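You operate a simulated robot arm through the tools that you are given. There is no shell and no other tool. Be economical: measure what you need, move in short steps, check, and stop when the job is done.

The job below is to be done with a simulated robot arm. You get a single attempt, and the scene is never put back.

TASK
Shut the blue valve, centre its disc to 0.0 mm and lock it.
Fine: free the yellow lock knob, shut the disc by the short black lever (under 10 N at the lever, hands out of the bore) and turn the silver shift knob by the gap display.

It is judged by the outcome, as a careful person would: the job done as asked, and still so three seconds after it is handed in. It fails if anything else is knocked over, pushed out of place, dropped, spilled or broken.

THE ROBOT
A 6-joint arm with a two-finger parallel gripper, fixed in place. Base frame: the origin is at the foot of the arm, x ahead of it, y to its left, z up; the work surface is at about z = 0. Units: m, degrees, N and s.
With the tool pointing down near the work surface it reaches from about 0.14 to 0.58 m from the base axis. Its first joint turns from -66.0 to 66.0 degrees. Payload 2.1 kg.
Tool frame: the origin (TCP) lies between the finger pads and is the grasp point; the fingertips stand 0.03 m ahead of it; z points along the fingers, y is the line along which they close. The gripper opens to 0.094 m. The fingers are 0.028 m wide and 0.01 m thick; the gripper's body (0.05 by 0.096 m) begins 0.055 m behind the TCP.
Orientation is told as [roll, pitch, yaw] about the base's x, y, z axes, in that order, counted from this pose: with the fingers straight down and closing along the base's y, the tool's x points along the base's -x, its y along +y and its z along -z.

THE INTERFACE
- The arm moves only by the tool send_rows. Its arguments are lists of equal length, an entry for each row: "claw": the gripper command, from -1 (shut) to 1 (fully open), values between in proportion; "offset": the shift along the tool's x, y, z in m, a list of three; "turn": the turn, a rotation vector about the tool's x, y, z in degrees, a list of three. In form: {"claw": [claw, ...], "offset": [[tx, ty, tz], ...], "turn": [[wx, wy, wz], ...]}. A call has 1 to 8 rows; each row shifts and turns the commanded pose from where the row before left it, along the tool's axes as they then stand. A row lasts 0.2 s, in which the tool goes at most 0.05 m and 8.6 degrees; a call with a longer step from one row to the next is refused whole, and so is a gripper value outside its range. Where a pose cannot be reached the arm comes as near as it can. A force on the tool above 90 N (or 10 N above the force at the start of the call, whichever is more), or a blocked arm, ends the call early, and 0.2 s more pass. The fingers move at their own pace (about 0.072 m/s each) and stop on an object; they squeeze with about 35 N. The grip force told is the motor's: it shows also when the fingers shut on nothing. Time passes only in rows, and 0.2 s behind the last, so rows that do not move let the fingers close. The reply holds the time, the measured pose of the TCP, the force on the tool along the base axes, the opening and the grip force, in the units named above and with some noise, with the torque about the TCP (base axes, N m) and any sound that the robot's microphone picked up, and new pictures: "show" is both (left out), scene, wrist or none.
- Cameras (640 x 400 px; columns grow to the right, rows downward): "scene" is fixed at [0.009, -0.3464, 0.5083]; the picture's right is [1.00, -0.08, 0.00], its down [-0.03, -0.35, -0.94] and it looks along [0.07, 0.93, -0.35] (base axes); focal length 284 px, centre (320, 200). "wrist" rides on the gripper at [0.076, 0.014, -0.103] in the tool frame; the picture's right is [-0.18, 0.98, 0.00], its down [-0.75, -0.14, -0.64] and it looks along [-0.63, -0.12, 0.77] (tool axes); focal length 243 px, centre (320, 200).
- pixel_to_xyz(camera, pixels): there is no depth. For up to 12 entries [column, row, z] of the newest picture of that camera ("zoom" is the newest enlarged one), the place [x, y] in the base frame at which the ray of that pixel passes the height z, good to about 0.002 m. No time passes.
- zoom(camera, box): a new picture of the part [left, top, right, bottom] of that camera's present view, enlarged. No time passes.
- job_done(): hands the job in; it is judged then, once.

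Work in short steps. Measure before you move; look again where a grasp or a placing could have gone wrong, and mend it. You have 80 turns and 200 pictures in all, those below and enlarged ones among them. Open the gripper and draw the arm clear of the work before you hand the job in, unless the task says otherwise; then end with one line.

The tools are called after ">>>" as a command line: name --argument value ..., lists and objects as JSON in quotes. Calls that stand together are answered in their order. send_rows: Moves the arm, as the interface text tells. Its arguments: {"type":"object","properties":{"claw":{"type":"array","items":{"type":"number"}},"offset":{"type":"array","items":{"type":"array","items":{"type":"number"}}},"turn":{"type":"array","items":{"type":"array","items":{"type":"number"}}},"show":{"type":"string","enum":["both","scene","wrist","none"]}},"required":["claw","offset","turn"]} The other tools are called the same way: pixel_to_xyz (camera, pixels) gives the place at which the rays of pixels pass given heights; zoom (camera, box) takes an enlarged picture of a part of a camera's view; job_done () hands the job in.

At the start:

```text
time: 0.0
position: [0.2582, 0.1682, 0.3719]
tcp_rot: [0.0, 0.0, 0.0]
force: [0.8, -0.1, -0.3]
wrist_torque: [-0.02, -0.01, 0.0]
width: 0.0941
grip_force: 0.0
```

scene: 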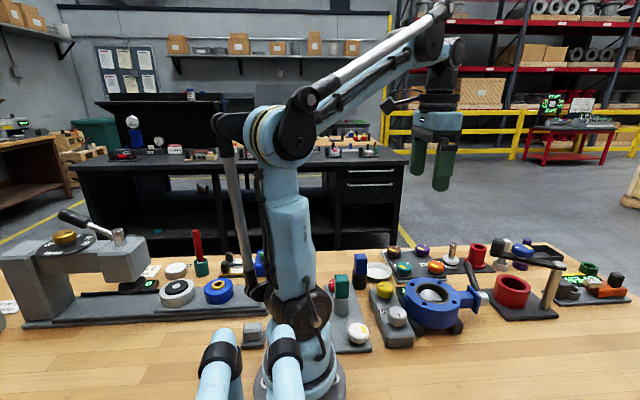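
wrist: 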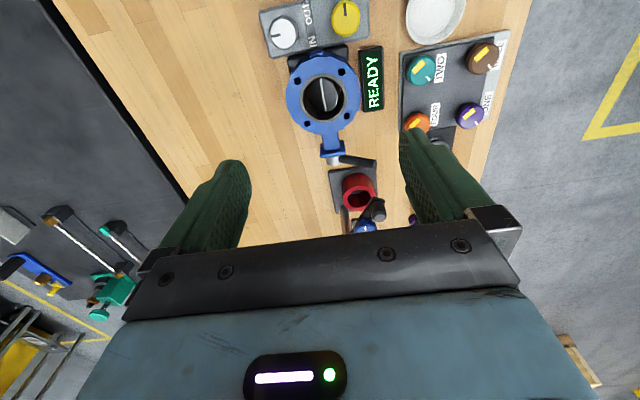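

The wrist view shows the blue valve at about (323,98), a panel with yellow and white/silver knobs above it, and a READY display. I zoom in on both cameras to see the details.

>>> zoom --camera "wrist" --box '[240, 0, 400, 240]'

>>> zoom --camera "scene" --box '[320, 230, 560, 380]'

>>> pixel_to_xyz --camera "wrist" --pixels '[[323, 98, 0.05], [346, 19, 0.04], [284, 33, 0.04], [333, 155, 0.05], [375, 163, 0.05], [372, 80, 0.02], [358, 190, 0.04]]'

```text
1.67 times, centred on (320, 120) of wrist
```

zoom: 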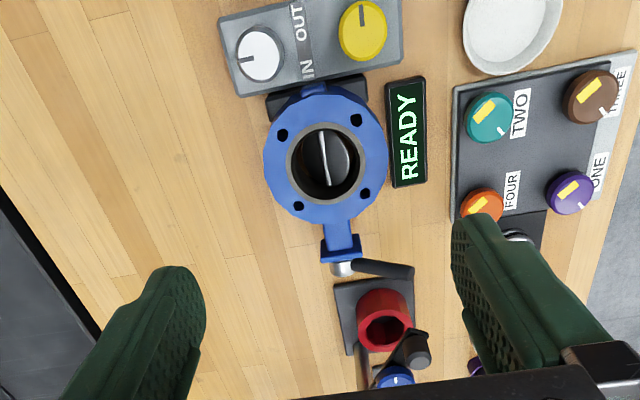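

```text
2.67 times, centred on (440, 305) of scene
```

zoom: 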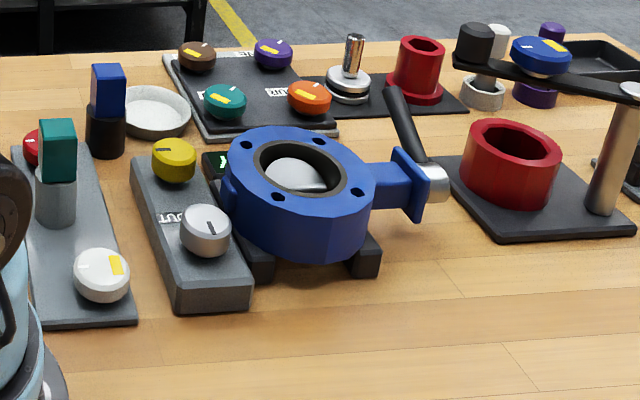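

```text
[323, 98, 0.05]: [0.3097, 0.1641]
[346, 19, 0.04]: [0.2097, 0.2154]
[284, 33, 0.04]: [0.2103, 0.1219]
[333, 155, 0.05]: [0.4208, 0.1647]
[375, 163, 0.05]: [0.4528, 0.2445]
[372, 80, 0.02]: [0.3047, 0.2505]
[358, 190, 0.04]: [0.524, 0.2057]
```

The lever runs from the stem end (wrist 325,158) to a tip near (343,162), and the display reads READY. I triangulate the parts from both cameras to get their heights.

>>> pixel_to_xyz --camera "scene" --pixels '[[468, 265, 0.05], [468, 265, 0.08], [468, 265, 0.11], [481, 299, 0.05], [481, 299, 0.08], [397, 309, 0.04], [397, 309, 0.06], [385, 287, 0.04], [385, 287, 0.06], [433, 293, 0.06], [433, 293, 0.08]]'

>>> pixel_to_xyz --camera "wrist" --pixels '[[342, 162, 0.05], [342, 162, 0.08], [342, 162, 0.11], [325, 158, 0.05], [325, 158, 0.08], [285, 33, 0.06], [346, 18, 0.06], [321, 100, 0.06], [321, 100, 0.08]]'

>>> zoom --camera "wrist" --box '[280, 40, 400, 180]'

>>> zoom --camera "scene" --box '[370, 250, 500, 350]'

```text
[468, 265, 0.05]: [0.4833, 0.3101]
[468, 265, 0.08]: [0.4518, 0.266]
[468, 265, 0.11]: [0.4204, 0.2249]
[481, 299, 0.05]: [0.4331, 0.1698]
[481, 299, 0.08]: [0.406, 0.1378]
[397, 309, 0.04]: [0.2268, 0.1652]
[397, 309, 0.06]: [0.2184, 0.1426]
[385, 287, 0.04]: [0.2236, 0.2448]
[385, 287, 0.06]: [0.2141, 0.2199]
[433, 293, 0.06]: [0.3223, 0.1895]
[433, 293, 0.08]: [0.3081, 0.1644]
```

```text
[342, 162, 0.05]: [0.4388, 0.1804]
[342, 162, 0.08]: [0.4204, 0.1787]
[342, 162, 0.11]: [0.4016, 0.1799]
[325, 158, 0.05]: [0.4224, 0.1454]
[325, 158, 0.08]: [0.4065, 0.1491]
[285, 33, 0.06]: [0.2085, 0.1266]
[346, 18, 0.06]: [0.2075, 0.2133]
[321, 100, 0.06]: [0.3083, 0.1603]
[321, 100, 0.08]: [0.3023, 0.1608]
```

```text
2.86 times, centred on (340, 110) of wrist
```

zoom: 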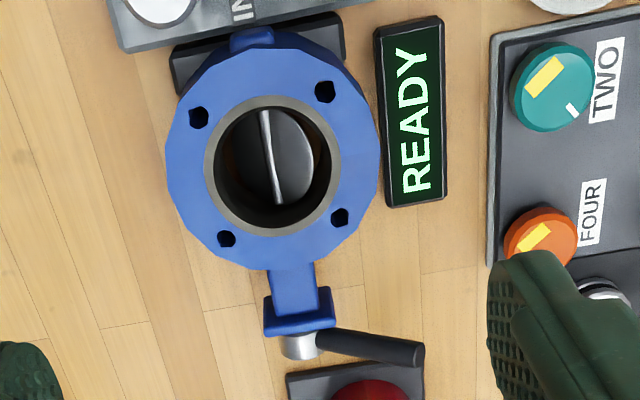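

```text
4.00 times, centred on (435, 300) of scene
```

zoom: 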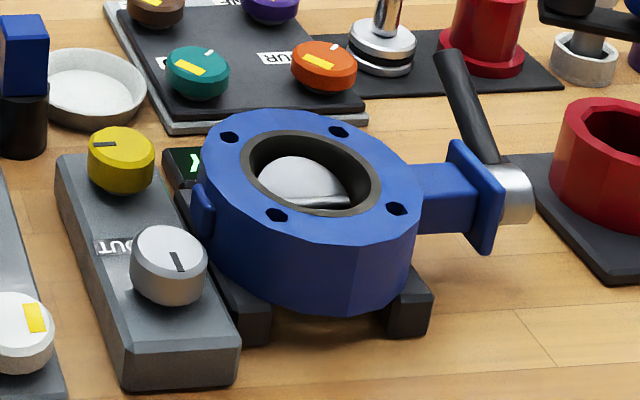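

The lever tip triangulates to about (0.42, 0.235, 0.10) and the hub to about (0.425, 0.16, 0.055), with the knob tops near z≈0.07. I lower the camera to see the knobs, disc and display better.

>>> send_rows --claw '[1, 1, 1, 1, 1]' --offset '[[0.01, 0, 0.034], [0.01, 0, 0.034], [0.01, 0, 0.034], [0.01, 0, 0.034], [0, 0, 0.034]]' --turn '[[0, 0, 0], [0, 0, 0], [0, 0, 0], [0, 0, 0], [0, 0, 0]]' --show "wrist"

```text
time: 1.2
position: [0.218, 0.1689, 0.2035]
tcp_rot: [-0.1, 0.0, 0.0]
force: [-0.3, 0.4, -0.9]
wrist_torque: [0.04, -0.01, 0.04]
width: 0.0939
grip_force: 0.0
```

wrist: 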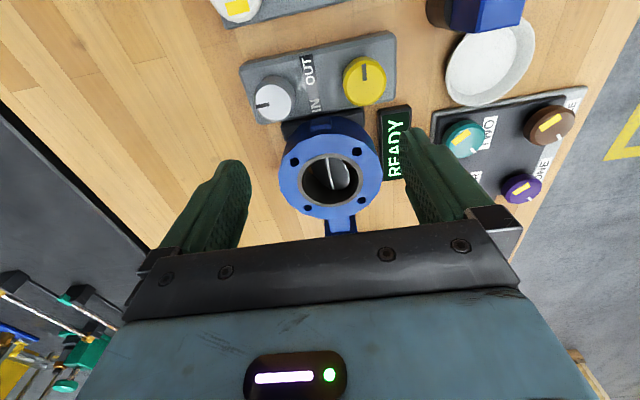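

The knobs are now at (270,100) and (365,80), the bore at (331,180). I zoom in on them.

>>> zoom --camera "wrist" --box '[230, 30, 430, 155]'

>>> zoom --camera "wrist" --box '[270, 130, 400, 220]'

>>> pixel_to_xyz --camera "wrist" --pixels '[[273, 99, 0.06], [273, 99, 0.07], [365, 80, 0.06], [365, 80, 0.07], [331, 180, 0.07], [331, 180, 0.08], [331, 125, 0.08], [331, 235, 0.05], [395, 120, 0.02]]'

```text
3.20 times, centred on (330, 92) of wrist
```

zoom: 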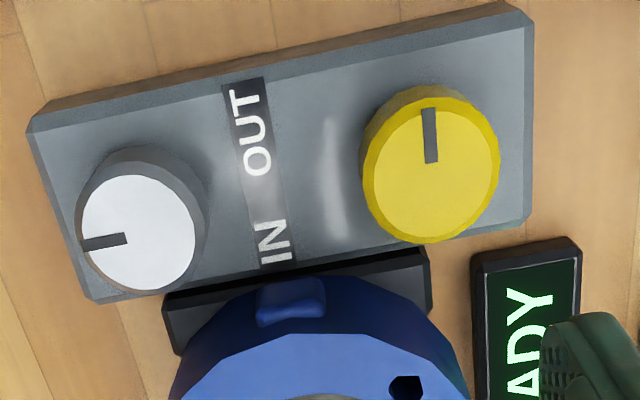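

```text
4.44 times, centred on (335, 175) of wrist
```

zoom: 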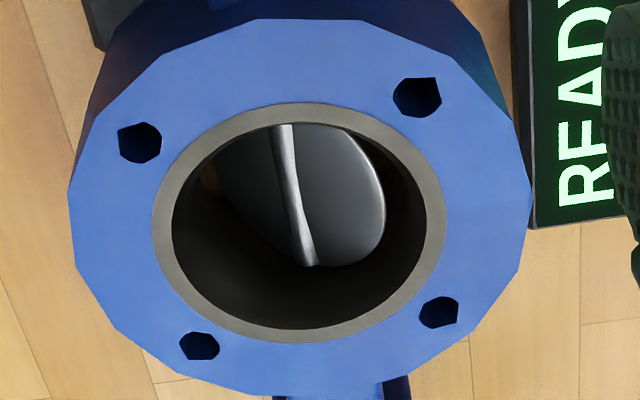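

```text
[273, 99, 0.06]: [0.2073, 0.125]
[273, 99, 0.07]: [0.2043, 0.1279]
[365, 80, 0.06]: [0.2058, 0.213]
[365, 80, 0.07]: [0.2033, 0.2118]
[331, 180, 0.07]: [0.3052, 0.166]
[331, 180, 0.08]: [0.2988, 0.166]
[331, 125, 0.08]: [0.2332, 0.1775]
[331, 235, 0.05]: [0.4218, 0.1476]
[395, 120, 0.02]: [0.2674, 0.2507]
```

The disc is tilted with its +y half up, parallel to the lever, so closing should mean pushing the lever down to horizontal. First the yellow knob at about (0.204, 0.2125, top z≈0.067): I move above it with the claw partly open.

>>> send_rows --claw '[0.5, 0.4, 0.4, 0.4]' --offset '[[0.007, 0.022, 0.02], [0.007, 0.0216, 0.02], [0, 0, 0.03], [0, 0, 0.02]]' --turn '[[0, 0, 0], [0, 0, 0], [0, 0, 0], [0, 0, 0]]'

>>> pixel_to_xyz --camera "scene" --pixels '[[385, 297.5, 0.03], [385, 297.5, 0.04], [385, 297.5, 0.05]]'

```text
time: 2.2
position: [0.2039, 0.2117, 0.1125]
tcp_rot: [0.0, -0.1, 0.0]
force: [0.1, 0.8, 0.1]
wrist_torque: [0.01, -0.01, -0.04]
width: 0.0658
grip_force: 0.1
```

scene: 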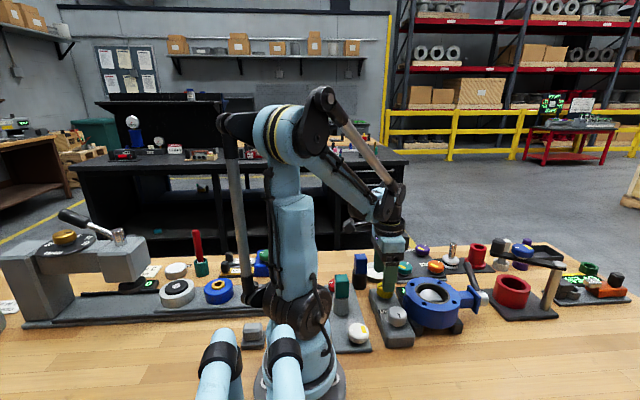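
wrist: 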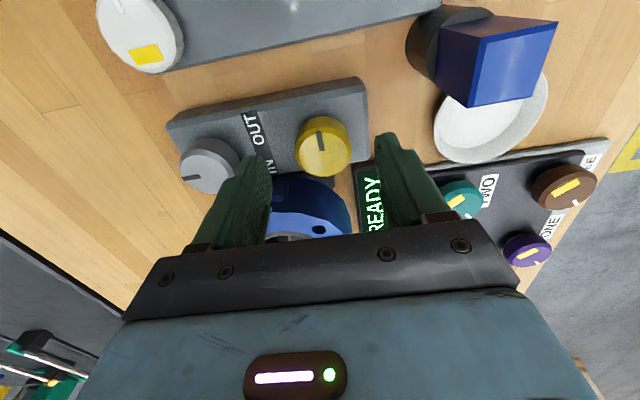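

```text
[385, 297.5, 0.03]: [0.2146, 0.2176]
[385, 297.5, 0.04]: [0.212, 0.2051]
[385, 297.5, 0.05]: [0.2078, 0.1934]
```

The knob is at (322,145) in the wrist view, between the fingers. I refine its centre before descending.

>>> pixel_to_xyz --camera "wrist" --pixels '[[321, 143, 0.067], [299, 140, 0.067], [346, 137, 0.067], [323, 118, 0.067], [320, 168, 0.067]]'

>>> zoom --camera "wrist" --box '[240, 80, 400, 200]'

```text
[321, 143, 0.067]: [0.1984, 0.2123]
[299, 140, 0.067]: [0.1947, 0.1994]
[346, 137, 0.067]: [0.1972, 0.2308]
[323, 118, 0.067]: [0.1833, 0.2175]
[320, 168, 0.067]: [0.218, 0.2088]
```

```text
3.33 times, centred on (320, 140) of wrist
```

zoom: 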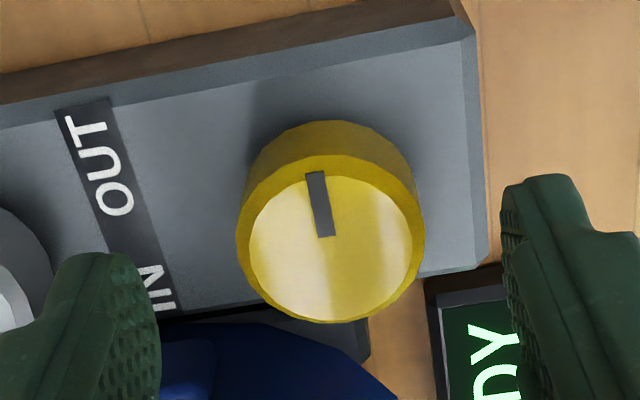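

The knob top centre (323,152) gives about (0.205, 0.213), matching the TCP. I descend to TCP z≈0.082 and check the force.

>>> send_rows --claw '[0.4, 0.4, 0.4]' --offset '[[-0.001, 0.001, 0.012], [0, 0, 0.01], [0, 0, 0.008]]' --turn '[[0, 0, 0], [0, 0, 0], [0, 0, 0]]'

>>> zoom --camera "scene" --box '[340, 240, 470, 340]'

```text
time: 3.0
position: [0.2056, 0.2133, 0.0827]
tcp_rot: [0.1, 0.0, -0.1]
force: [0.4, 0.2, 0.1]
wrist_torque: [0.01, 0.0, -0.03]
width: 0.0659
grip_force: 0.0
```

scene: 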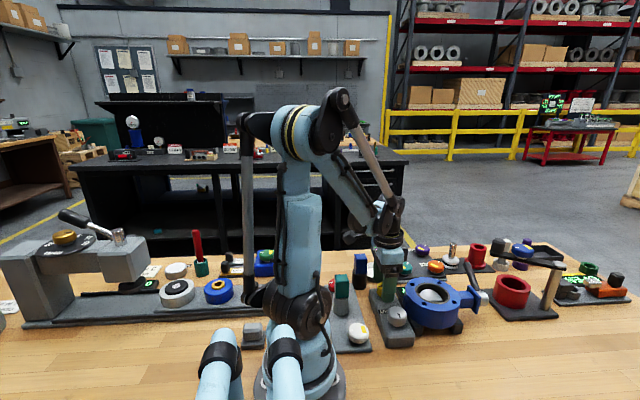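
wrist: 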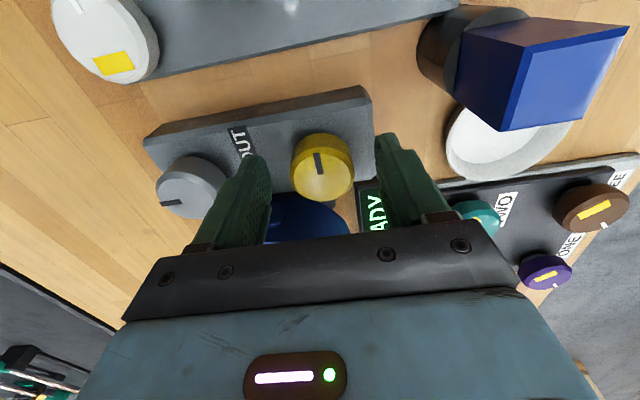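

```text
4.00 times, centred on (405, 290) of scene
```

zoom: 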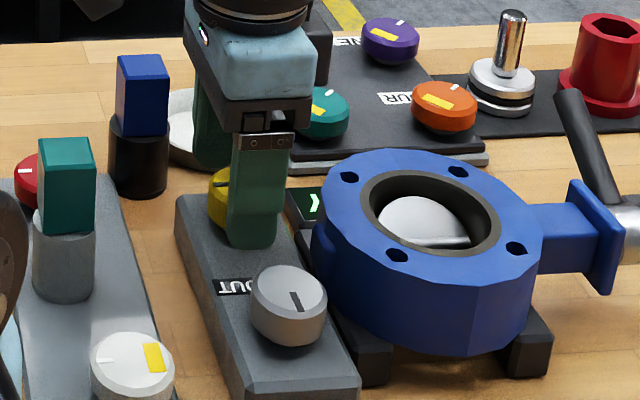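

The near fingertip stands beside the yellow knob just above the panel with no contact force, so I close the claw.

>>> send_rows --claw '[-0.3, -1, -1]' --offset '[[0, 0, 0], [0, 0, 0], [0, 0, 0]]' --turn '[[0, 0, 0], [0, 0, 0], [0, 0, 0]]' --show "wrist"

```text
time: 3.8
position: [0.2046, 0.2135, 0.0815]
tcp_rot: [0.0, 0.0, 0.1]
force: [2.6, 3.7, -14.6]
wrist_torque: [-0.08, 0.39, 0.03]
width: 0.0388
grip_force: 45.4
```

wrist: 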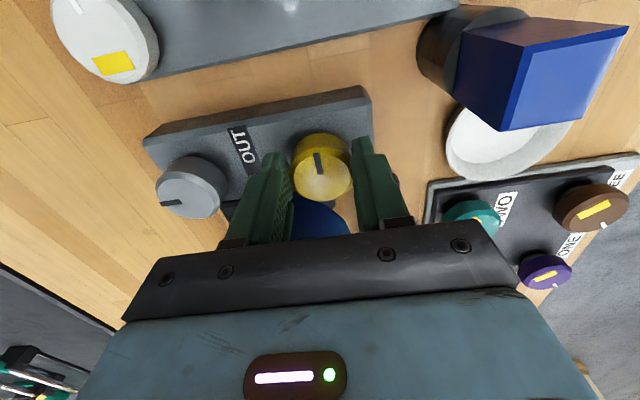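

The knob is held at width 0.039. I turn it counter-clockwise seen from above by 24° and watch the torque.

>>> send_rows --claw '[-1, -1, -1, -1]' --offset '[[0, 0, 0], [0, 0, 0], [0, 0, 0], [0, 0, 0]]' --turn '[[0, 0, -6], [0, 0, -8], [0, 0, -8], [0, 0, 0]]' --show "wrist"

```text
time: 4.8
position: [0.2056, 0.2115, 0.0819]
tcp_rot: [-0.5, 0.0, 22.0]
force: [7.5, -31.8, -7.6]
wrist_torque: [0.17, 0.08, -0.19]
width: 0.0387
grip_force: 45.0
```

wrist: 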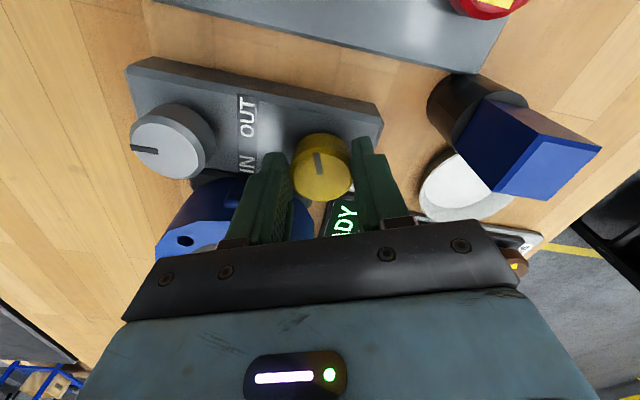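

The knob turned along with the gripper at low torque (0.19 N m). The lateral force of -32 N along y shows a small misalignment, so I shift 2 mm toward -y and keep turning.

>>> send_rows --claw '[-1, -1, -1, -1, -1]' --offset '[[0.0007, -0.0018, 0], [0, 0, 0], [0, 0, 0], [0, 0, 0], [0, 0, 0]]' --turn '[[0, 0, 0], [0, 0, -8], [0, 0, -8], [0, 0, -7], [0, 0, 0]]' --show "wrist"

```text
time: 6.0
position: [0.206, 0.2098, 0.0828]
tcp_rot: [-0.6, 0.2, 45.1]
force: [11.8, -37.1, 20.5]
wrist_torque: [-0.12, -0.59, -0.2]
width: 0.0388
grip_force: 45.1
```

wrist: 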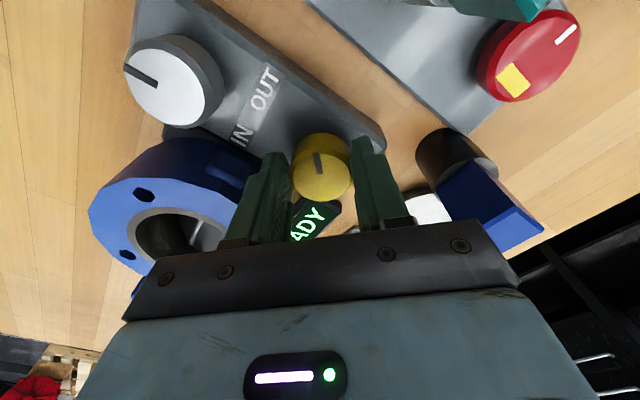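

The drift pattern (-2 mm at 22°, -3.7 mm at 45°) shows the knob axis is about 5 mm toward +x, near (0.210, 0.2135). I loosen, slide to centre and regrip to remove the side force.

>>> send_rows --claw '[0.15, 0.15, 0.15, 0.15]' --offset '[[0, 0, 0], [0, 0, 0], [-0.0045, 0, 0], [0, 0, 0]]' --turn '[[0, 0, 0], [0, 0, 0], [0, 0, 0], [0, 0, 0]]' --show "wrist"

>>> zoom --camera "wrist" --box '[230, 60, 410, 250]'

```text
time: 7.0
position: [0.2071, 0.2134, 0.0829]
tcp_rot: [0.0, -0.1, 45.1]
force: [-0.1, 1.3, -0.6]
wrist_torque: [0.02, -0.02, 0.02]
width: 0.0541
grip_force: 0.2
```

wrist: 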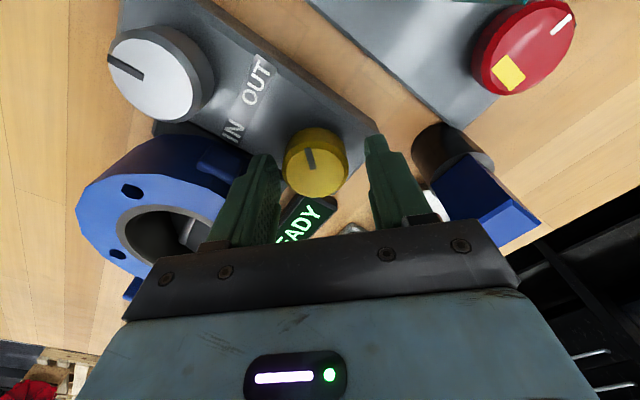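

```text
2.11 times, centred on (320, 155) of wrist
```

zoom: 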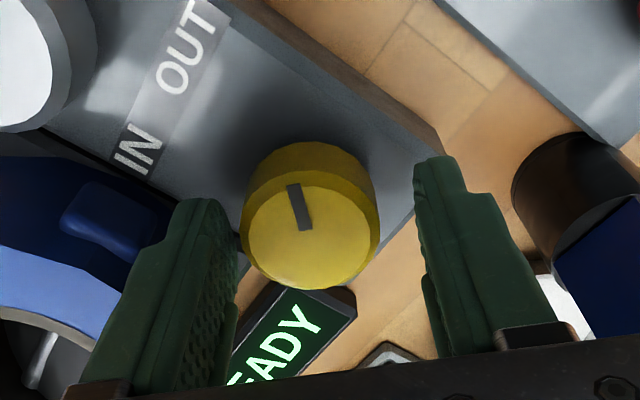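

With the side force gone, the knob top centre shows at (316,172). I measure it again.

>>> pixel_to_xyz --camera "wrist" --pixels '[[316, 170, 0.067], [316, 170, 0.072], [316, 170, 0.062], [284, 168, 0.067], [348, 163, 0.067]]'

```text
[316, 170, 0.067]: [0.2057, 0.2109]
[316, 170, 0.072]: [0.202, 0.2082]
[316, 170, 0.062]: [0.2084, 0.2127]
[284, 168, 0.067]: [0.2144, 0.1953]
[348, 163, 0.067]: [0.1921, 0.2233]
```

The knob is centred between the fingers to within a couple of mm. I regrip and continue counter-clockwise.

>>> send_rows --claw '[-1, -1, -1, -1, -1, -1]' --offset '[[0, 0, 0], [0, 0, 0], [0, 0, 0], [0, 0, 0], [0, 0, 0], [0, 0, 0]]' --turn '[[0, 0, 0], [0, 0, 0], [0, 0, -8], [0, 0, -8], [0, 0, -8], [0, 0, 0]]' --show "wrist"

```text
time: 8.4
position: [0.2095, 0.2116, 0.0817]
tcp_rot: [-0.8, 0.3, 68.9]
force: [33.2, -26.1, -25.8]
wrist_torque: [0.25, -0.38, -0.05]
width: 0.0392
grip_force: 44.9
```

wrist: 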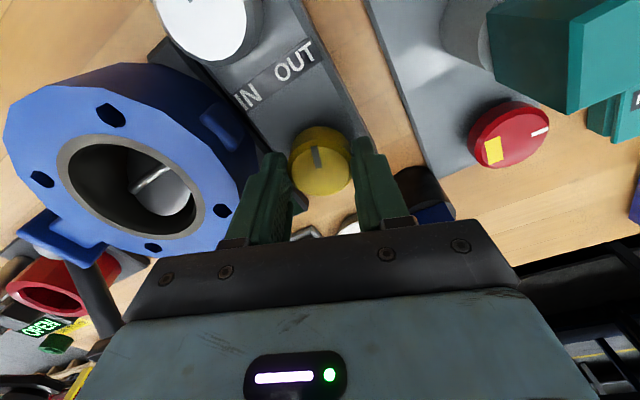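

The knob is following with very low torque. I shift 2 mm along tool -y to relieve the side force and bring it to a quarter turn.

>>> send_rows --claw '[-1, -1, -1, -1, -1]' --offset '[[0, -0.002, 0], [0, 0, 0], [0, 0, 0], [0, 0, 0], [0, 0, 0]]' --turn '[[0, 0, 0], [0, 0, -8], [0, 0, -8], [0, 0, -6], [0, 0, 0]]'

>>> zoom --camera "scene" --box '[340, 240, 470, 340]'

```text
time: 9.6
position: [0.2097, 0.2122, 0.0821]
tcp_rot: [-0.3, 0.5, 90.9]
force: [12.1, -24.3, 15.0]
wrist_torque: [-0.88, 0.12, -0.58]
width: 0.0388
grip_force: 45.3
```

scene: 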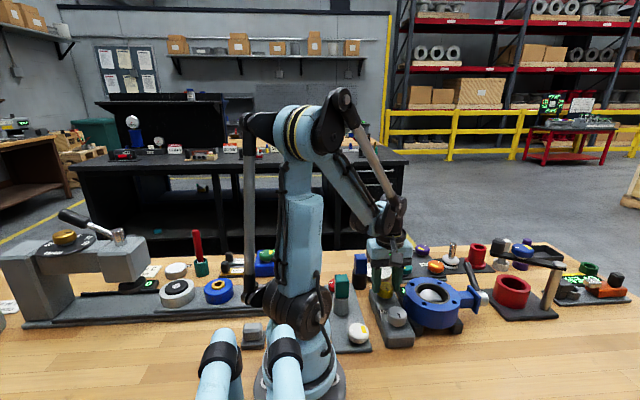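
wrist: 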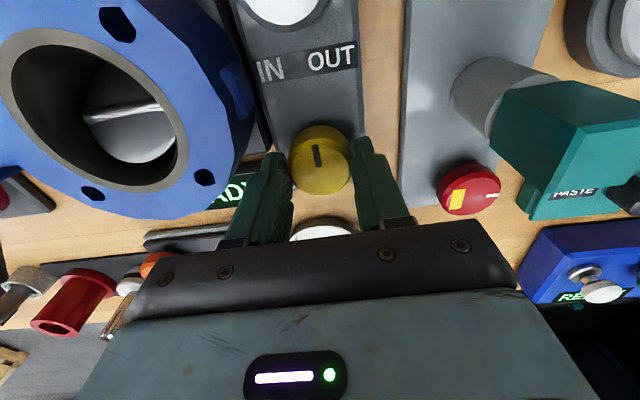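

```text
4.00 times, centred on (405, 290) of scene
```

zoom: 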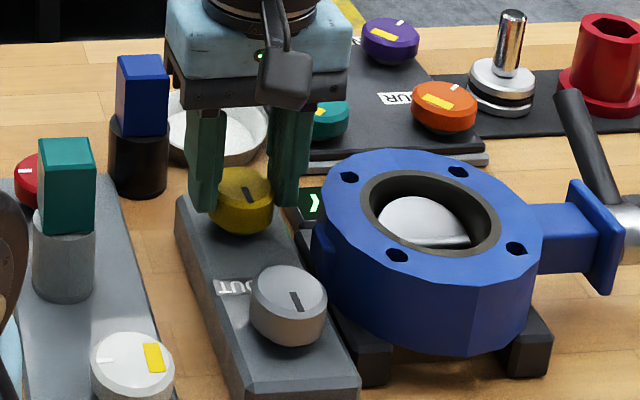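

The torque rose to 0.58 N m at 90°, so this is a stop: the yellow mark now points to -y, parallel to the silver one. I release and rise to check the display.

>>> send_rows --claw '[0.3, 0.3, 0.3, 0.3, 0.3, 0.3]' --offset '[[0, 0, 0], [0, 0, 0], [0, 0, -0.04], [0, 0, -0.04], [0, 0, -0.03], [0, 0, 0]]' --turn '[[0, 0, 0], [0, 0, 0], [0, 0, 0], [0, 0, 0], [0, 0, 0], [0, 0, 0]]' --show "wrist"

>>> zoom --camera "wrist" --box '[60, 60, 400, 260]'

```text
time: 11.0
position: [0.2119, 0.211, 0.1918]
tcp_rot: [-0.1, 0.0, 90.9]
force: [0.7, 0.1, 0.1]
wrist_torque: [0.0, 0.01, 0.03]
width: 0.0611
grip_force: 0.0
```

wrist: 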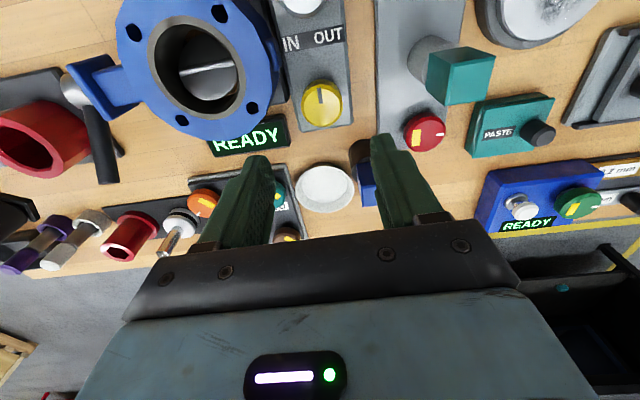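

```text
1.88 times, centred on (230, 160) of wrist
```

zoom: 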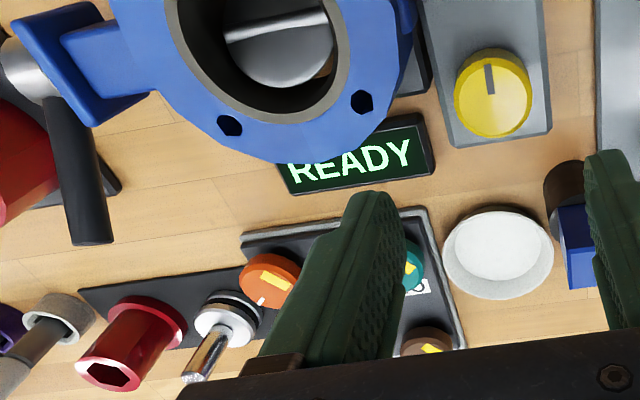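

The lock knob stays turned and the display still reads READY. Next is the lever; I measure the clearance to the red-ring stand's overhead arm (scene 498,245 and 470,265 lever tip).

>>> pixel_to_xyz --camera "scene" --pixels '[[498, 247, 0.08], [498, 247, 0.12], [490, 254, 0.08], [490, 254, 0.12], [558, 264, 0.12]]'

>>> pixel_to_xyz --camera "wrist" --pixels '[[107, 180, 0.09], [107, 180, 0.1], [107, 180, 0.11], [72, 90, 0.05], [72, 90, 0.06], [200, 68, 0.06], [335, 103, 0.02], [325, 102, 0.067]]'

>>> zoom --camera "wrist" --box '[0, 0, 200, 280]'

```text
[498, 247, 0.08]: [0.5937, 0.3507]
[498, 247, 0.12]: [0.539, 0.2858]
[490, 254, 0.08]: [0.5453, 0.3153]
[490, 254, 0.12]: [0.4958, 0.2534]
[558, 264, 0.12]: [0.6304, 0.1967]
```

```text
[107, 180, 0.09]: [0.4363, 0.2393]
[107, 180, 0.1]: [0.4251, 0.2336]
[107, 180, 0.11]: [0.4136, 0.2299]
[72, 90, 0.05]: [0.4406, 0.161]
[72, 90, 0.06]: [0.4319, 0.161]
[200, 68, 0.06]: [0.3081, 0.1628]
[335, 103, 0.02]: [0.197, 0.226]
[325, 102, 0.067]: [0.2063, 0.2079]
```

```text
1.43 times, centred on (100, 140) of wrist
```

zoom: 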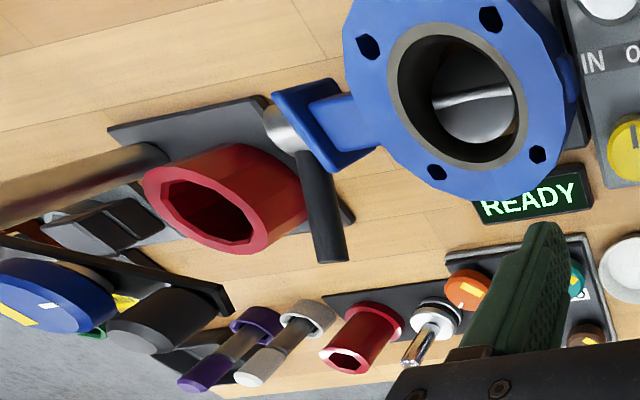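

The lever tip is at about (0.425, 0.235, 0.10) and the stand's arm end at x≥0.50, so a closed fingertip at x≈0.42 clears it. I turn the tool back to yaw 0 at this height.

>>> send_rows --claw '[-1, -1, -1, -1, -1, -1, -1, -1]' --offset '[[0, 0, -0.01], [0, 0, 0], [0, 0, 0], [0, 0, 0], [0, 0, 0], [0, 0, 0], [0, 0, 0], [0, 0, 0]]' --turn '[[0, 0, 8.5], [0, 0, 8.5], [0, 0, 8.5], [0, 0, 8.5], [0, 0, 8.5], [0, 0, 8.5], [0, 0, 8.5], [0, 0, 8.5]]' --show "none"

>>> send_rows --claw '[-1, -1, -1, -1, -1, -1, -1, -1]' --offset '[[0, 0, 0], [0, 0, 0], [0, 0, 0], [-0.04, 0, 0], [-0.04, 0, 0], [-0.04, 0, 0], [0, 0, 0], [0, 0, 0]]' --turn '[[0, 0, 8.5], [0, 0, 8.5], [0, 0, 5.9], [0, 0, 0], [0, 0, 0], [0, 0, 0], [0, 0, 0], [0, 0, 0]]'

```text
time: 12.8
position: [0.2097, 0.212, 0.2019]
tcp_rot: [0.0, 0.0, 23.0]
force: [0.1, 0.2, 0.2]
wrist_torque: [-0.02, 0.0, 0.0]
width: 0.0001
grip_force: 32.6
```

```text
time: 14.6
position: [0.3306, 0.2138, 0.2034]
tcp_rot: [0.0, 0.0, 0.1]
force: [0.4, 0.4, 0.3]
wrist_torque: [0.01, 0.0, -0.03]
width: 0.0003
grip_force: 33.4
```

scene: 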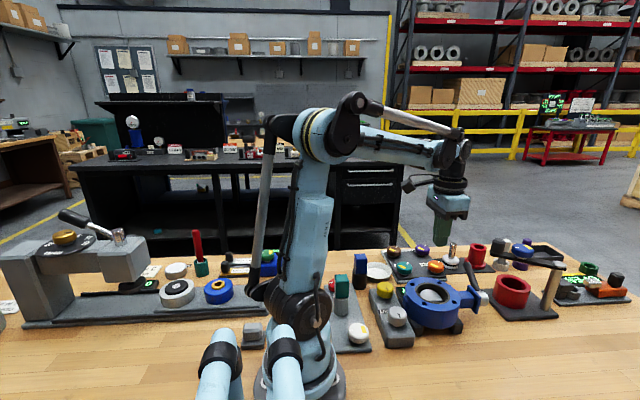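
wrist: 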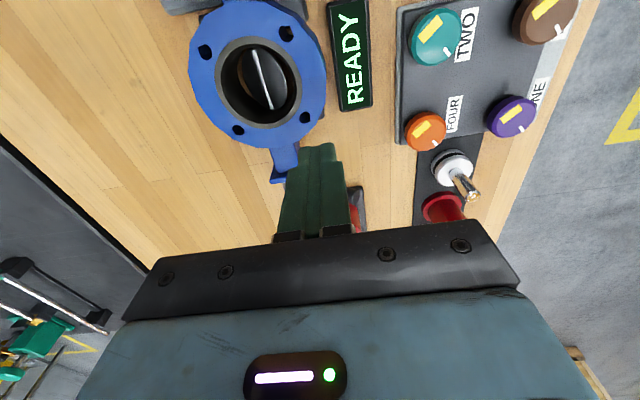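

I move over the lever: TCP to (0.42, 0.222, 0.165), fingertips at z≈0.135.

>>> send_rows --claw '[-1, -1, -1, -1]' --offset '[[-0.045, 0.004, 0], [-0.045, 0.004, 0], [0, 0, 0.02], [0, 0, 0.018]]' --turn '[[0, 0, 0], [0, 0, 0], [0, 0, 0], [0, 0, 0]]'

>>> zoom --camera "scene" --box '[400, 220, 530, 320]'

>>> zoom --camera "wrist" --box '[160, 60, 400, 240]'

```text
time: 15.6
position: [0.4189, 0.2216, 0.1645]
tcp_rot: [0.0, -0.1, 0.1]
force: [0.2, -0.1, -0.5]
wrist_torque: [0.0, 0.01, -0.01]
width: 0.0
grip_force: 32.6
```

scene: 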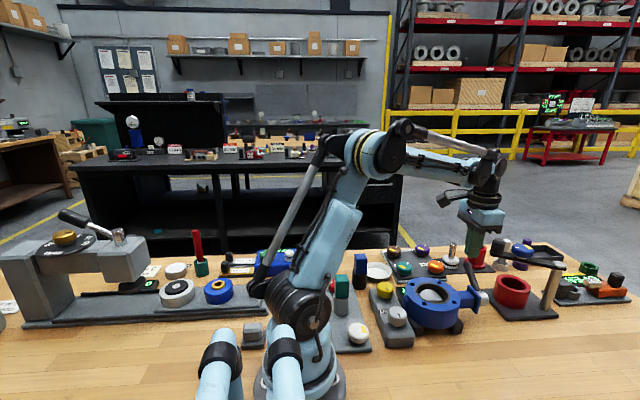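
wrist: 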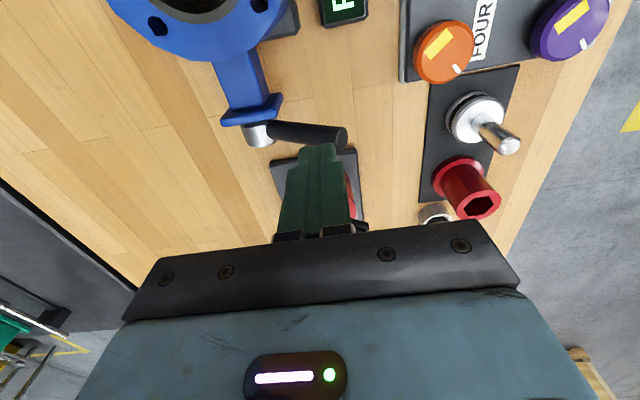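

```text
4.00 times, centred on (465, 270) of scene
```

zoom: 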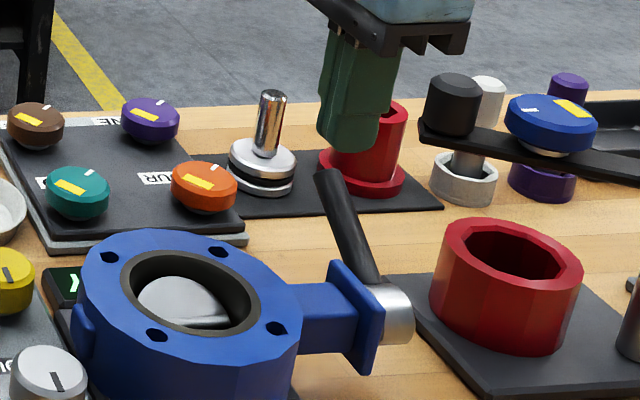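

```text
2.22 times, centred on (280, 150) of wrist
```

zoom: 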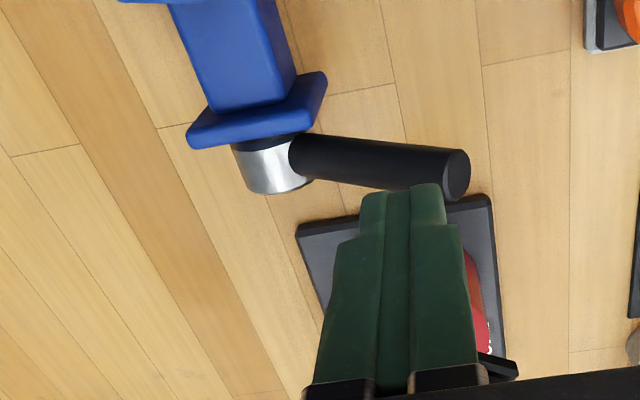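

The fingertip is just above and near the lever tip (wrist 334,137). I check the lever position once more.

>>> pixel_to_xyz --camera "wrist" --pixels '[[340, 138, 0.09], [340, 138, 0.1], [340, 138, 0.11], [275, 131, 0.06], [310, 133, 0.08]]'

>>> pixel_to_xyz --camera "scene" --pixels '[[468, 264, 0.1], [475, 278, 0.08]]'

```text
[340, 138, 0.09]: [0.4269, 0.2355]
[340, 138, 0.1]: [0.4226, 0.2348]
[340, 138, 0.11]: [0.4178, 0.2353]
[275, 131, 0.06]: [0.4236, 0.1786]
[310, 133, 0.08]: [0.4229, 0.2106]
```

```text
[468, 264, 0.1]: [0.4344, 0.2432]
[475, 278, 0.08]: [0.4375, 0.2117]
```

The lever axis is at x≈0.426. I shift 5 mm in x and descend to just above expected contact.

>>> send_rows --claw '[-1, -1, -1, -1]' --offset '[[-0.005, 0, 0.006], [0, 0, 0.006], [0, 0, 0.004], [0, 0, 0.002]]' --turn '[[0, 0, 0], [0, 0, 0], [0, 0, 0], [0, 0, 0]]' --show "none"

>>> zoom --camera "scene" --box '[400, 220, 530, 320]'

```text
time: 16.6
position: [0.4253, 0.2227, 0.1457]
tcp_rot: [0.0, 0.0, 0.1]
force: [-0.1, -0.1, -0.3]
wrist_torque: [-0.01, 0.03, 0.02]
width: 0.0
grip_force: 32.3
```

```text
4.00 times, centred on (465, 270) of scene
```

zoom: 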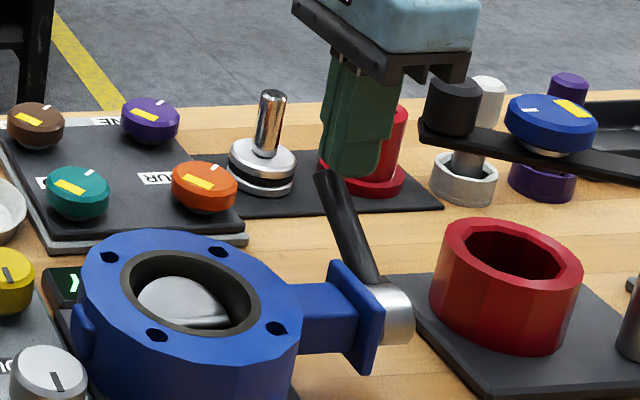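

Still no contact, fingertip at z≈0.116. I continue in 2 mm steps watching the force.

>>> send_rows --claw '[-1, -1, -1]' --offset '[[0, 0, 0.002], [0, 0, 0.002], [0, 0, 0.002]]' --turn '[[0, 0, 0], [0, 0, 0], [0, 0, 0]]' --show "none"

```text
time: 17.4
position: [0.4242, 0.2214, 0.1407]
tcp_rot: [0.0, 0.0, 0.1]
force: [0.1, 0.8, 0.8]
wrist_torque: [0.01, 0.02, 0.01]
width: 0.0002
grip_force: 33.1
```

No contact yet; I go on in the same way.

>>> send_rows --claw '[-1, -1, -1, -1]' --offset '[[0, 0, 0.0015], [0, 0, 0.0015], [0, 0, 0.0015], [0, 0, 0]]' --turn '[[0, 0, 0], [0, 0, 0], [0, 0, 0], [0, 0, 0]]' --show "none"

>>> zoom --camera "scene" --box '[400, 220, 530, 320]'

```text
time: 18.4
position: [0.4236, 0.2232, 0.1351]
tcp_rot: [0.0, -0.1, 0.0]
force: [0.0, -0.9, 0.4]
wrist_torque: [-0.01, -0.03, -0.02]
width: 0.0003
grip_force: 32.6
```

```text
4.00 times, centred on (465, 270) of scene
```

zoom: 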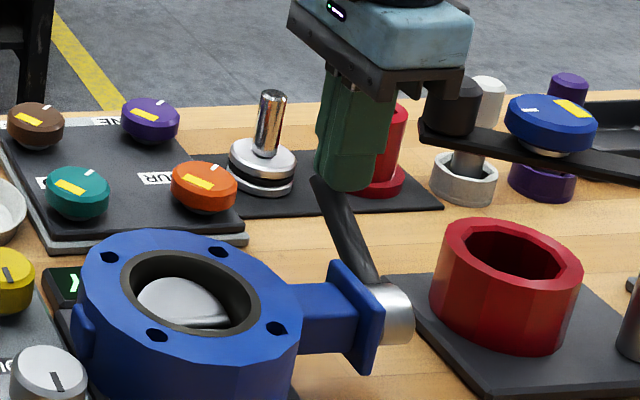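

The lever tip is moving (zoom row 170→178) with under 1 N. I continue pushing down 10 mm in small steps.

>>> send_rows --claw '[-1, -1, -1, -1, -1, -1]' --offset '[[0, 0, 0.002], [0, 0, 0.002], [0, 0, 0.002], [0, 0, 0.002], [0, 0, 0.002], [0, 0, 0]]' --turn '[[0, 0, 0], [0, 0, 0], [0, 0, 0], [0, 0, 0], [0, 0, 0], [0, 0, 0]]' --show "none"

>>> zoom --camera "scene" --box '[400, 220, 530, 320]'

```text
time: 19.8
position: [0.4238, 0.2221, 0.126]
tcp_rot: [-0.1, -0.1, 0.1]
force: [0.3, 0.5, 0.2]
wrist_torque: [-0.01, -0.02, 0.01]
width: 0.0
grip_force: 33.0
```

```text
4.00 times, centred on (465, 270) of scene
```

zoom: 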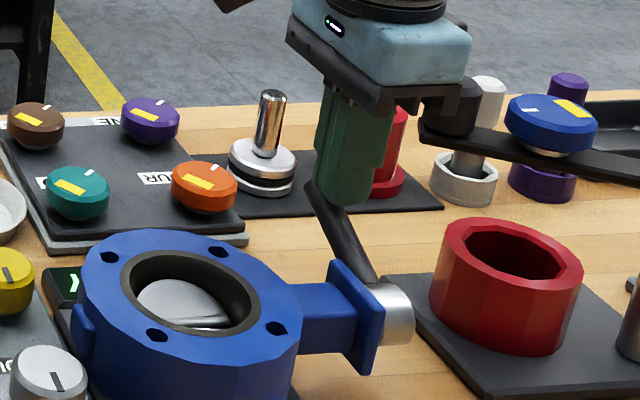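

The lever keeps going down at under 1 N. I continue another 12 mm.

>>> send_rows --claw '[-1, -1, -1, -1, -1, -1, -1]' --offset '[[0, 0, 0.002], [0, 0, 0.002], [0, 0, 0.002], [0, 0, 0.002], [0, 0, 0.002], [0, 0, 0.002], [0, 0, 0]]' --turn '[[0, 0, 0], [0, 0, 0], [0, 0, 0], [0, 0, 0], [0, 0, 0], [0, 0, 0], [0, 0, 0]]' --show "wrist"

>>> zoom --camera "scene" --box '[400, 220, 530, 320]'

```text
time: 21.4
position: [0.4244, 0.2226, 0.1142]
tcp_rot: [-0.1, -0.1, 0.1]
force: [-0.9, -0.1, 1.4]
wrist_torque: [0.03, 0.01, -0.02]
width: 0.0002
grip_force: 33.5
```

wrist: 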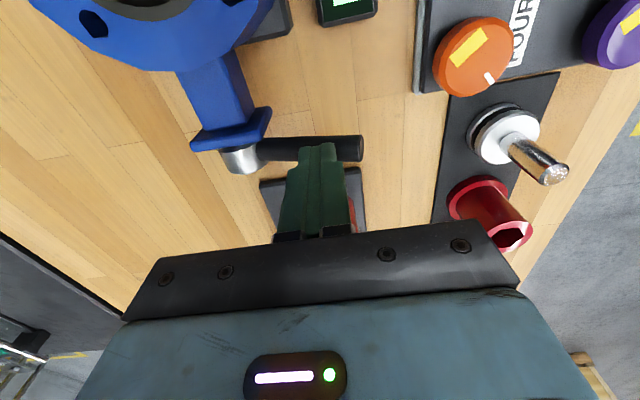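

```text
4.00 times, centred on (465, 270) of scene
```

zoom: 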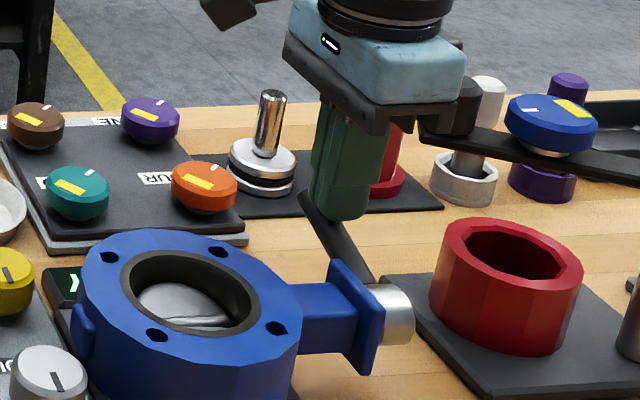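

The lever is about halfway down, force 1.4 N. I continue 9 mm in 1.5 mm steps.

>>> send_rows --claw '[-1, -1, -1, -1, -1, -1, -1]' --offset '[[0, 0, 0.0015], [0, 0, 0.0015], [0, 0, 0.0015], [0, 0, 0.0015], [0, 0, 0.0015], [0, 0, 0.0015], [0, 0, 0]]' --turn '[[0, 0, 0], [0, 0, 0], [0, 0, 0], [0, 0, 0], [0, 0, 0], [0, 0, 0], [0, 0, 0]]' --show "none"

>>> zoom --camera "scene" --box '[400, 220, 530, 320]'

```text
time: 23.0
position: [0.4243, 0.2216, 0.1057]
tcp_rot: [-0.1, 0.0, 0.1]
force: [1.1, 0.4, 0.5]
wrist_torque: [0.03, -0.04, -0.04]
width: 0.0
grip_force: 33.1
```

```text
4.00 times, centred on (465, 270) of scene
```

zoom: 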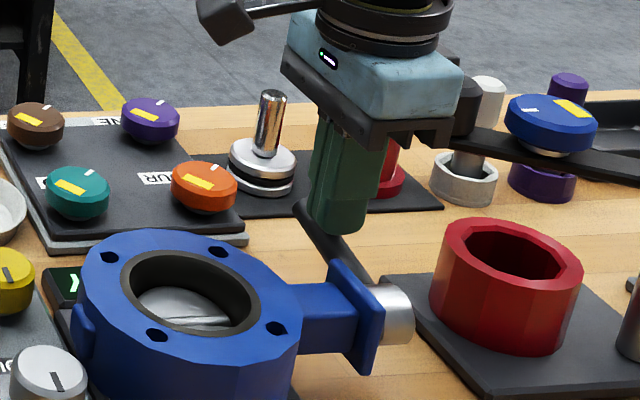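

The disc is getting flatter and the force stays near zero. I continue in 1 mm steps.

>>> send_rows --claw '[-1, -1, -1, -1, -1, -1, -1]' --offset '[[0, 0, 0.001], [0, 0, 0.001], [0, 0, 0.001], [0, 0, 0.001], [0, 0, 0.001], [0, 0, 0.001], [0, 0, 0]]' --turn '[[0, 0, 0], [0, 0, 0], [0, 0, 0], [0, 0, 0], [0, 0, 0], [0, 0, 0], [0, 0, 0]]' --show "none"

>>> zoom --camera "scene" --box '[400, 220, 530, 320]'

```text
time: 24.6
position: [0.4251, 0.2231, 0.0978]
tcp_rot: [0.0, 0.1, 0.1]
force: [-1.1, 0.7, 1.6]
wrist_torque: [0.06, -0.02, 0.04]
width: 0.0
grip_force: 33.4
```

```text
4.00 times, centred on (465, 270) of scene
```

zoom: 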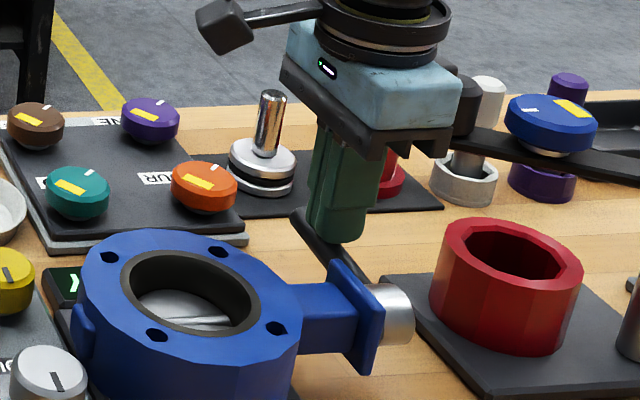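

Force 1.6 N. I continue with four more 1 mm steps.

>>> send_rows --claw '[-1, -1, -1, -1, -1]' --offset '[[0, 0, 0.001], [0, 0, 0.001], [0, 0, 0.001], [0, 0, 0.001], [0, 0, 0]]' --turn '[[0, 0, 0], [0, 0, 0], [0, 0, 0], [0, 0, 0], [0, 0, 0]]' --show "none"

>>> zoom --camera "scene" --box '[400, 220, 530, 320]'

```text
time: 25.8
position: [0.4245, 0.2222, 0.0958]
tcp_rot: [0.0, 0.0, 0.1]
force: [-0.4, -0.1, 1.0]
wrist_torque: [0.04, 0.0, -0.03]
width: 0.0
grip_force: 32.9
```

```text
4.00 times, centred on (465, 270) of scene
```

zoom: 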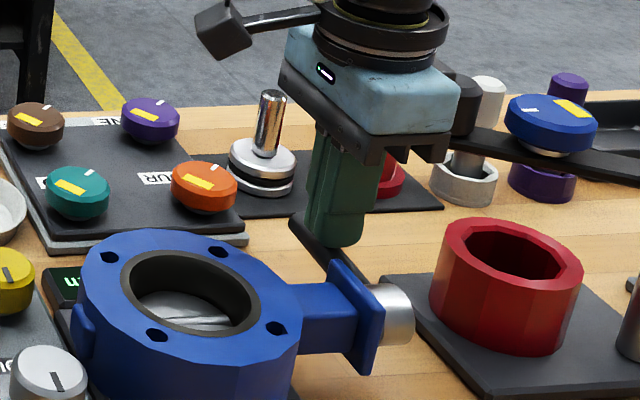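

The display has just changed (no more "Y"), so the disc is near shut. I push gently 2 mm further in 0.5 mm steps to find the stop.

>>> send_rows --claw '[-1, -1, -1, -1, -1]' --offset '[[0, 0, 0.0005], [0, 0, 0.0005], [0, 0, 0.0005], [0, 0, 0.0005], [0, 0, 0]]' --turn '[[0, 0, 0], [0, 0, 0], [0, 0, 0], [0, 0, 0], [0, 0, 0]]' --show "none"

>>> zoom --camera "scene" --box '[400, 240, 480, 310]'

```text
time: 27.0
position: [0.4237, 0.2213, 0.0928]
tcp_rot: [-0.1, -0.1, 0.1]
force: [-0.9, -0.5, -0.5]
wrist_torque: [0.02, 0.03, -0.01]
width: 0.0002
grip_force: 32.3
```

```text
5.71 times, centred on (440, 275) of scene
```

zoom: 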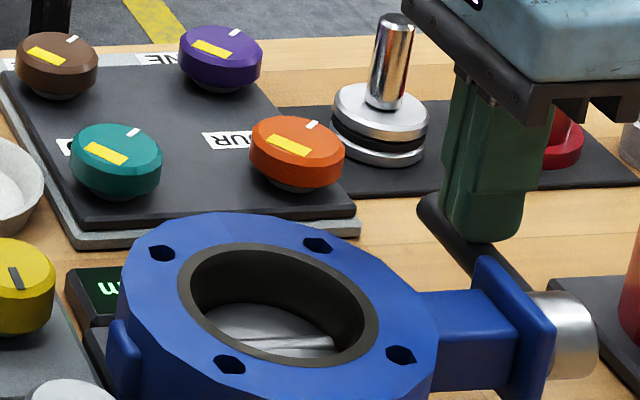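

Force still ≈0. I measure the lever tip (scene ~459,275) to judge how horizontal it is.

>>> pixel_to_xyz --camera "scene" --pixels '[[458, 274, 0.05], [458, 274, 0.06], [458, 274, 0.07], [481, 299, 0.055], [481, 299, 0.06]]'

```text
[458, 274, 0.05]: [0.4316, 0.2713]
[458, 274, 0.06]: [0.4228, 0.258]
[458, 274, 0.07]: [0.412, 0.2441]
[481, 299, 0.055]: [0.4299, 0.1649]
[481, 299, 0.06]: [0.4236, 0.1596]
```

The tip is at about z≈0.063 and the pivot ≈0.057, so a few degrees remain. I push 2 mm more in 0.5 mm steps.

>>> send_rows --claw '[-1, -1, -1, -1, -1]' --offset '[[0, 0, 0.0005], [0, 0, 0.0005], [0, 0, 0.0005], [0, 0, 0.0005], [0, 0, 0]]' --turn '[[0, 0, 0], [0, 0, 0], [0, 0, 0], [0, 0, 0], [0, 0, 0]]' --show "none"

```text
time: 28.2
position: [0.4252, 0.2224, 0.0913]
tcp_rot: [0.1, -0.1, 0.1]
force: [2.5, -3.1, 62.2]
wrist_torque: [-0.27, -0.01, 0.33]
width: 0.0
grip_force: 33.0
```

The stop was hit stiffly (62 N), so I back off at once.

>>> send_rows --claw '[-1, -1, -1, -1]' --offset '[[0, 0, -0.004], [0, 0, -0.03], [0, 0, -0.04], [0, 0, 0]]' --turn '[[0, 0, 0], [0, 0, 0], [0, 0, 0], [0, 0, 0]]'

>>> zoom --camera "scene" --box '[400, 240, 500, 320]'

```text
time: 29.2
position: [0.425, 0.2229, 0.1642]
tcp_rot: [0.0, 0.0, 0.1]
force: [-0.4, 0.0, 0.1]
wrist_torque: [-0.02, -0.01, -0.01]
width: 0.0001
grip_force: 33.2
```

scene: 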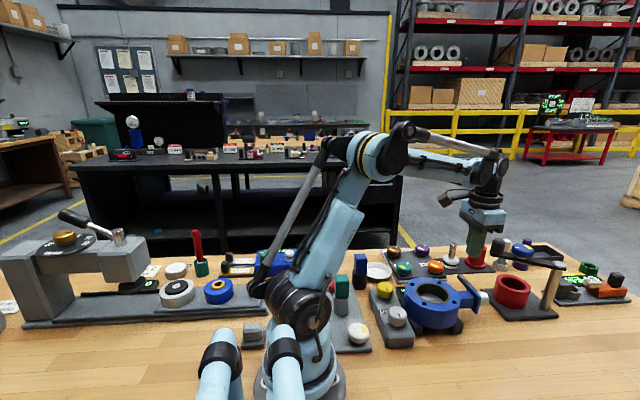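
wrist: 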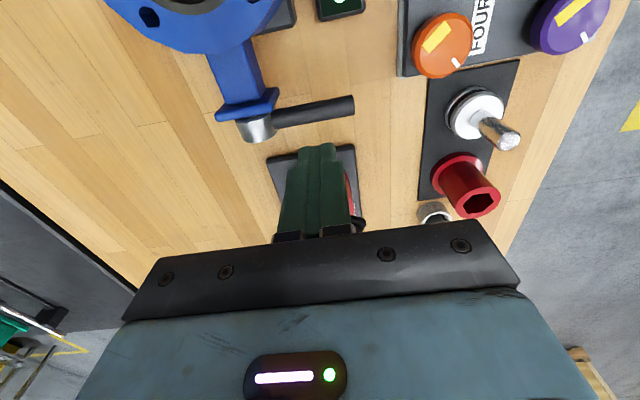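

```text
5.00 times, centred on (450, 280) of scene
```

zoom: 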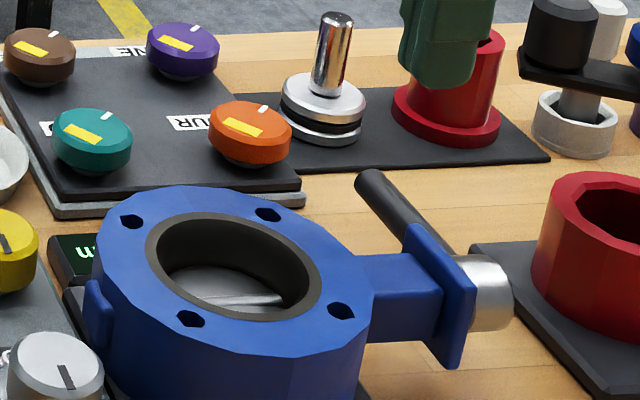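

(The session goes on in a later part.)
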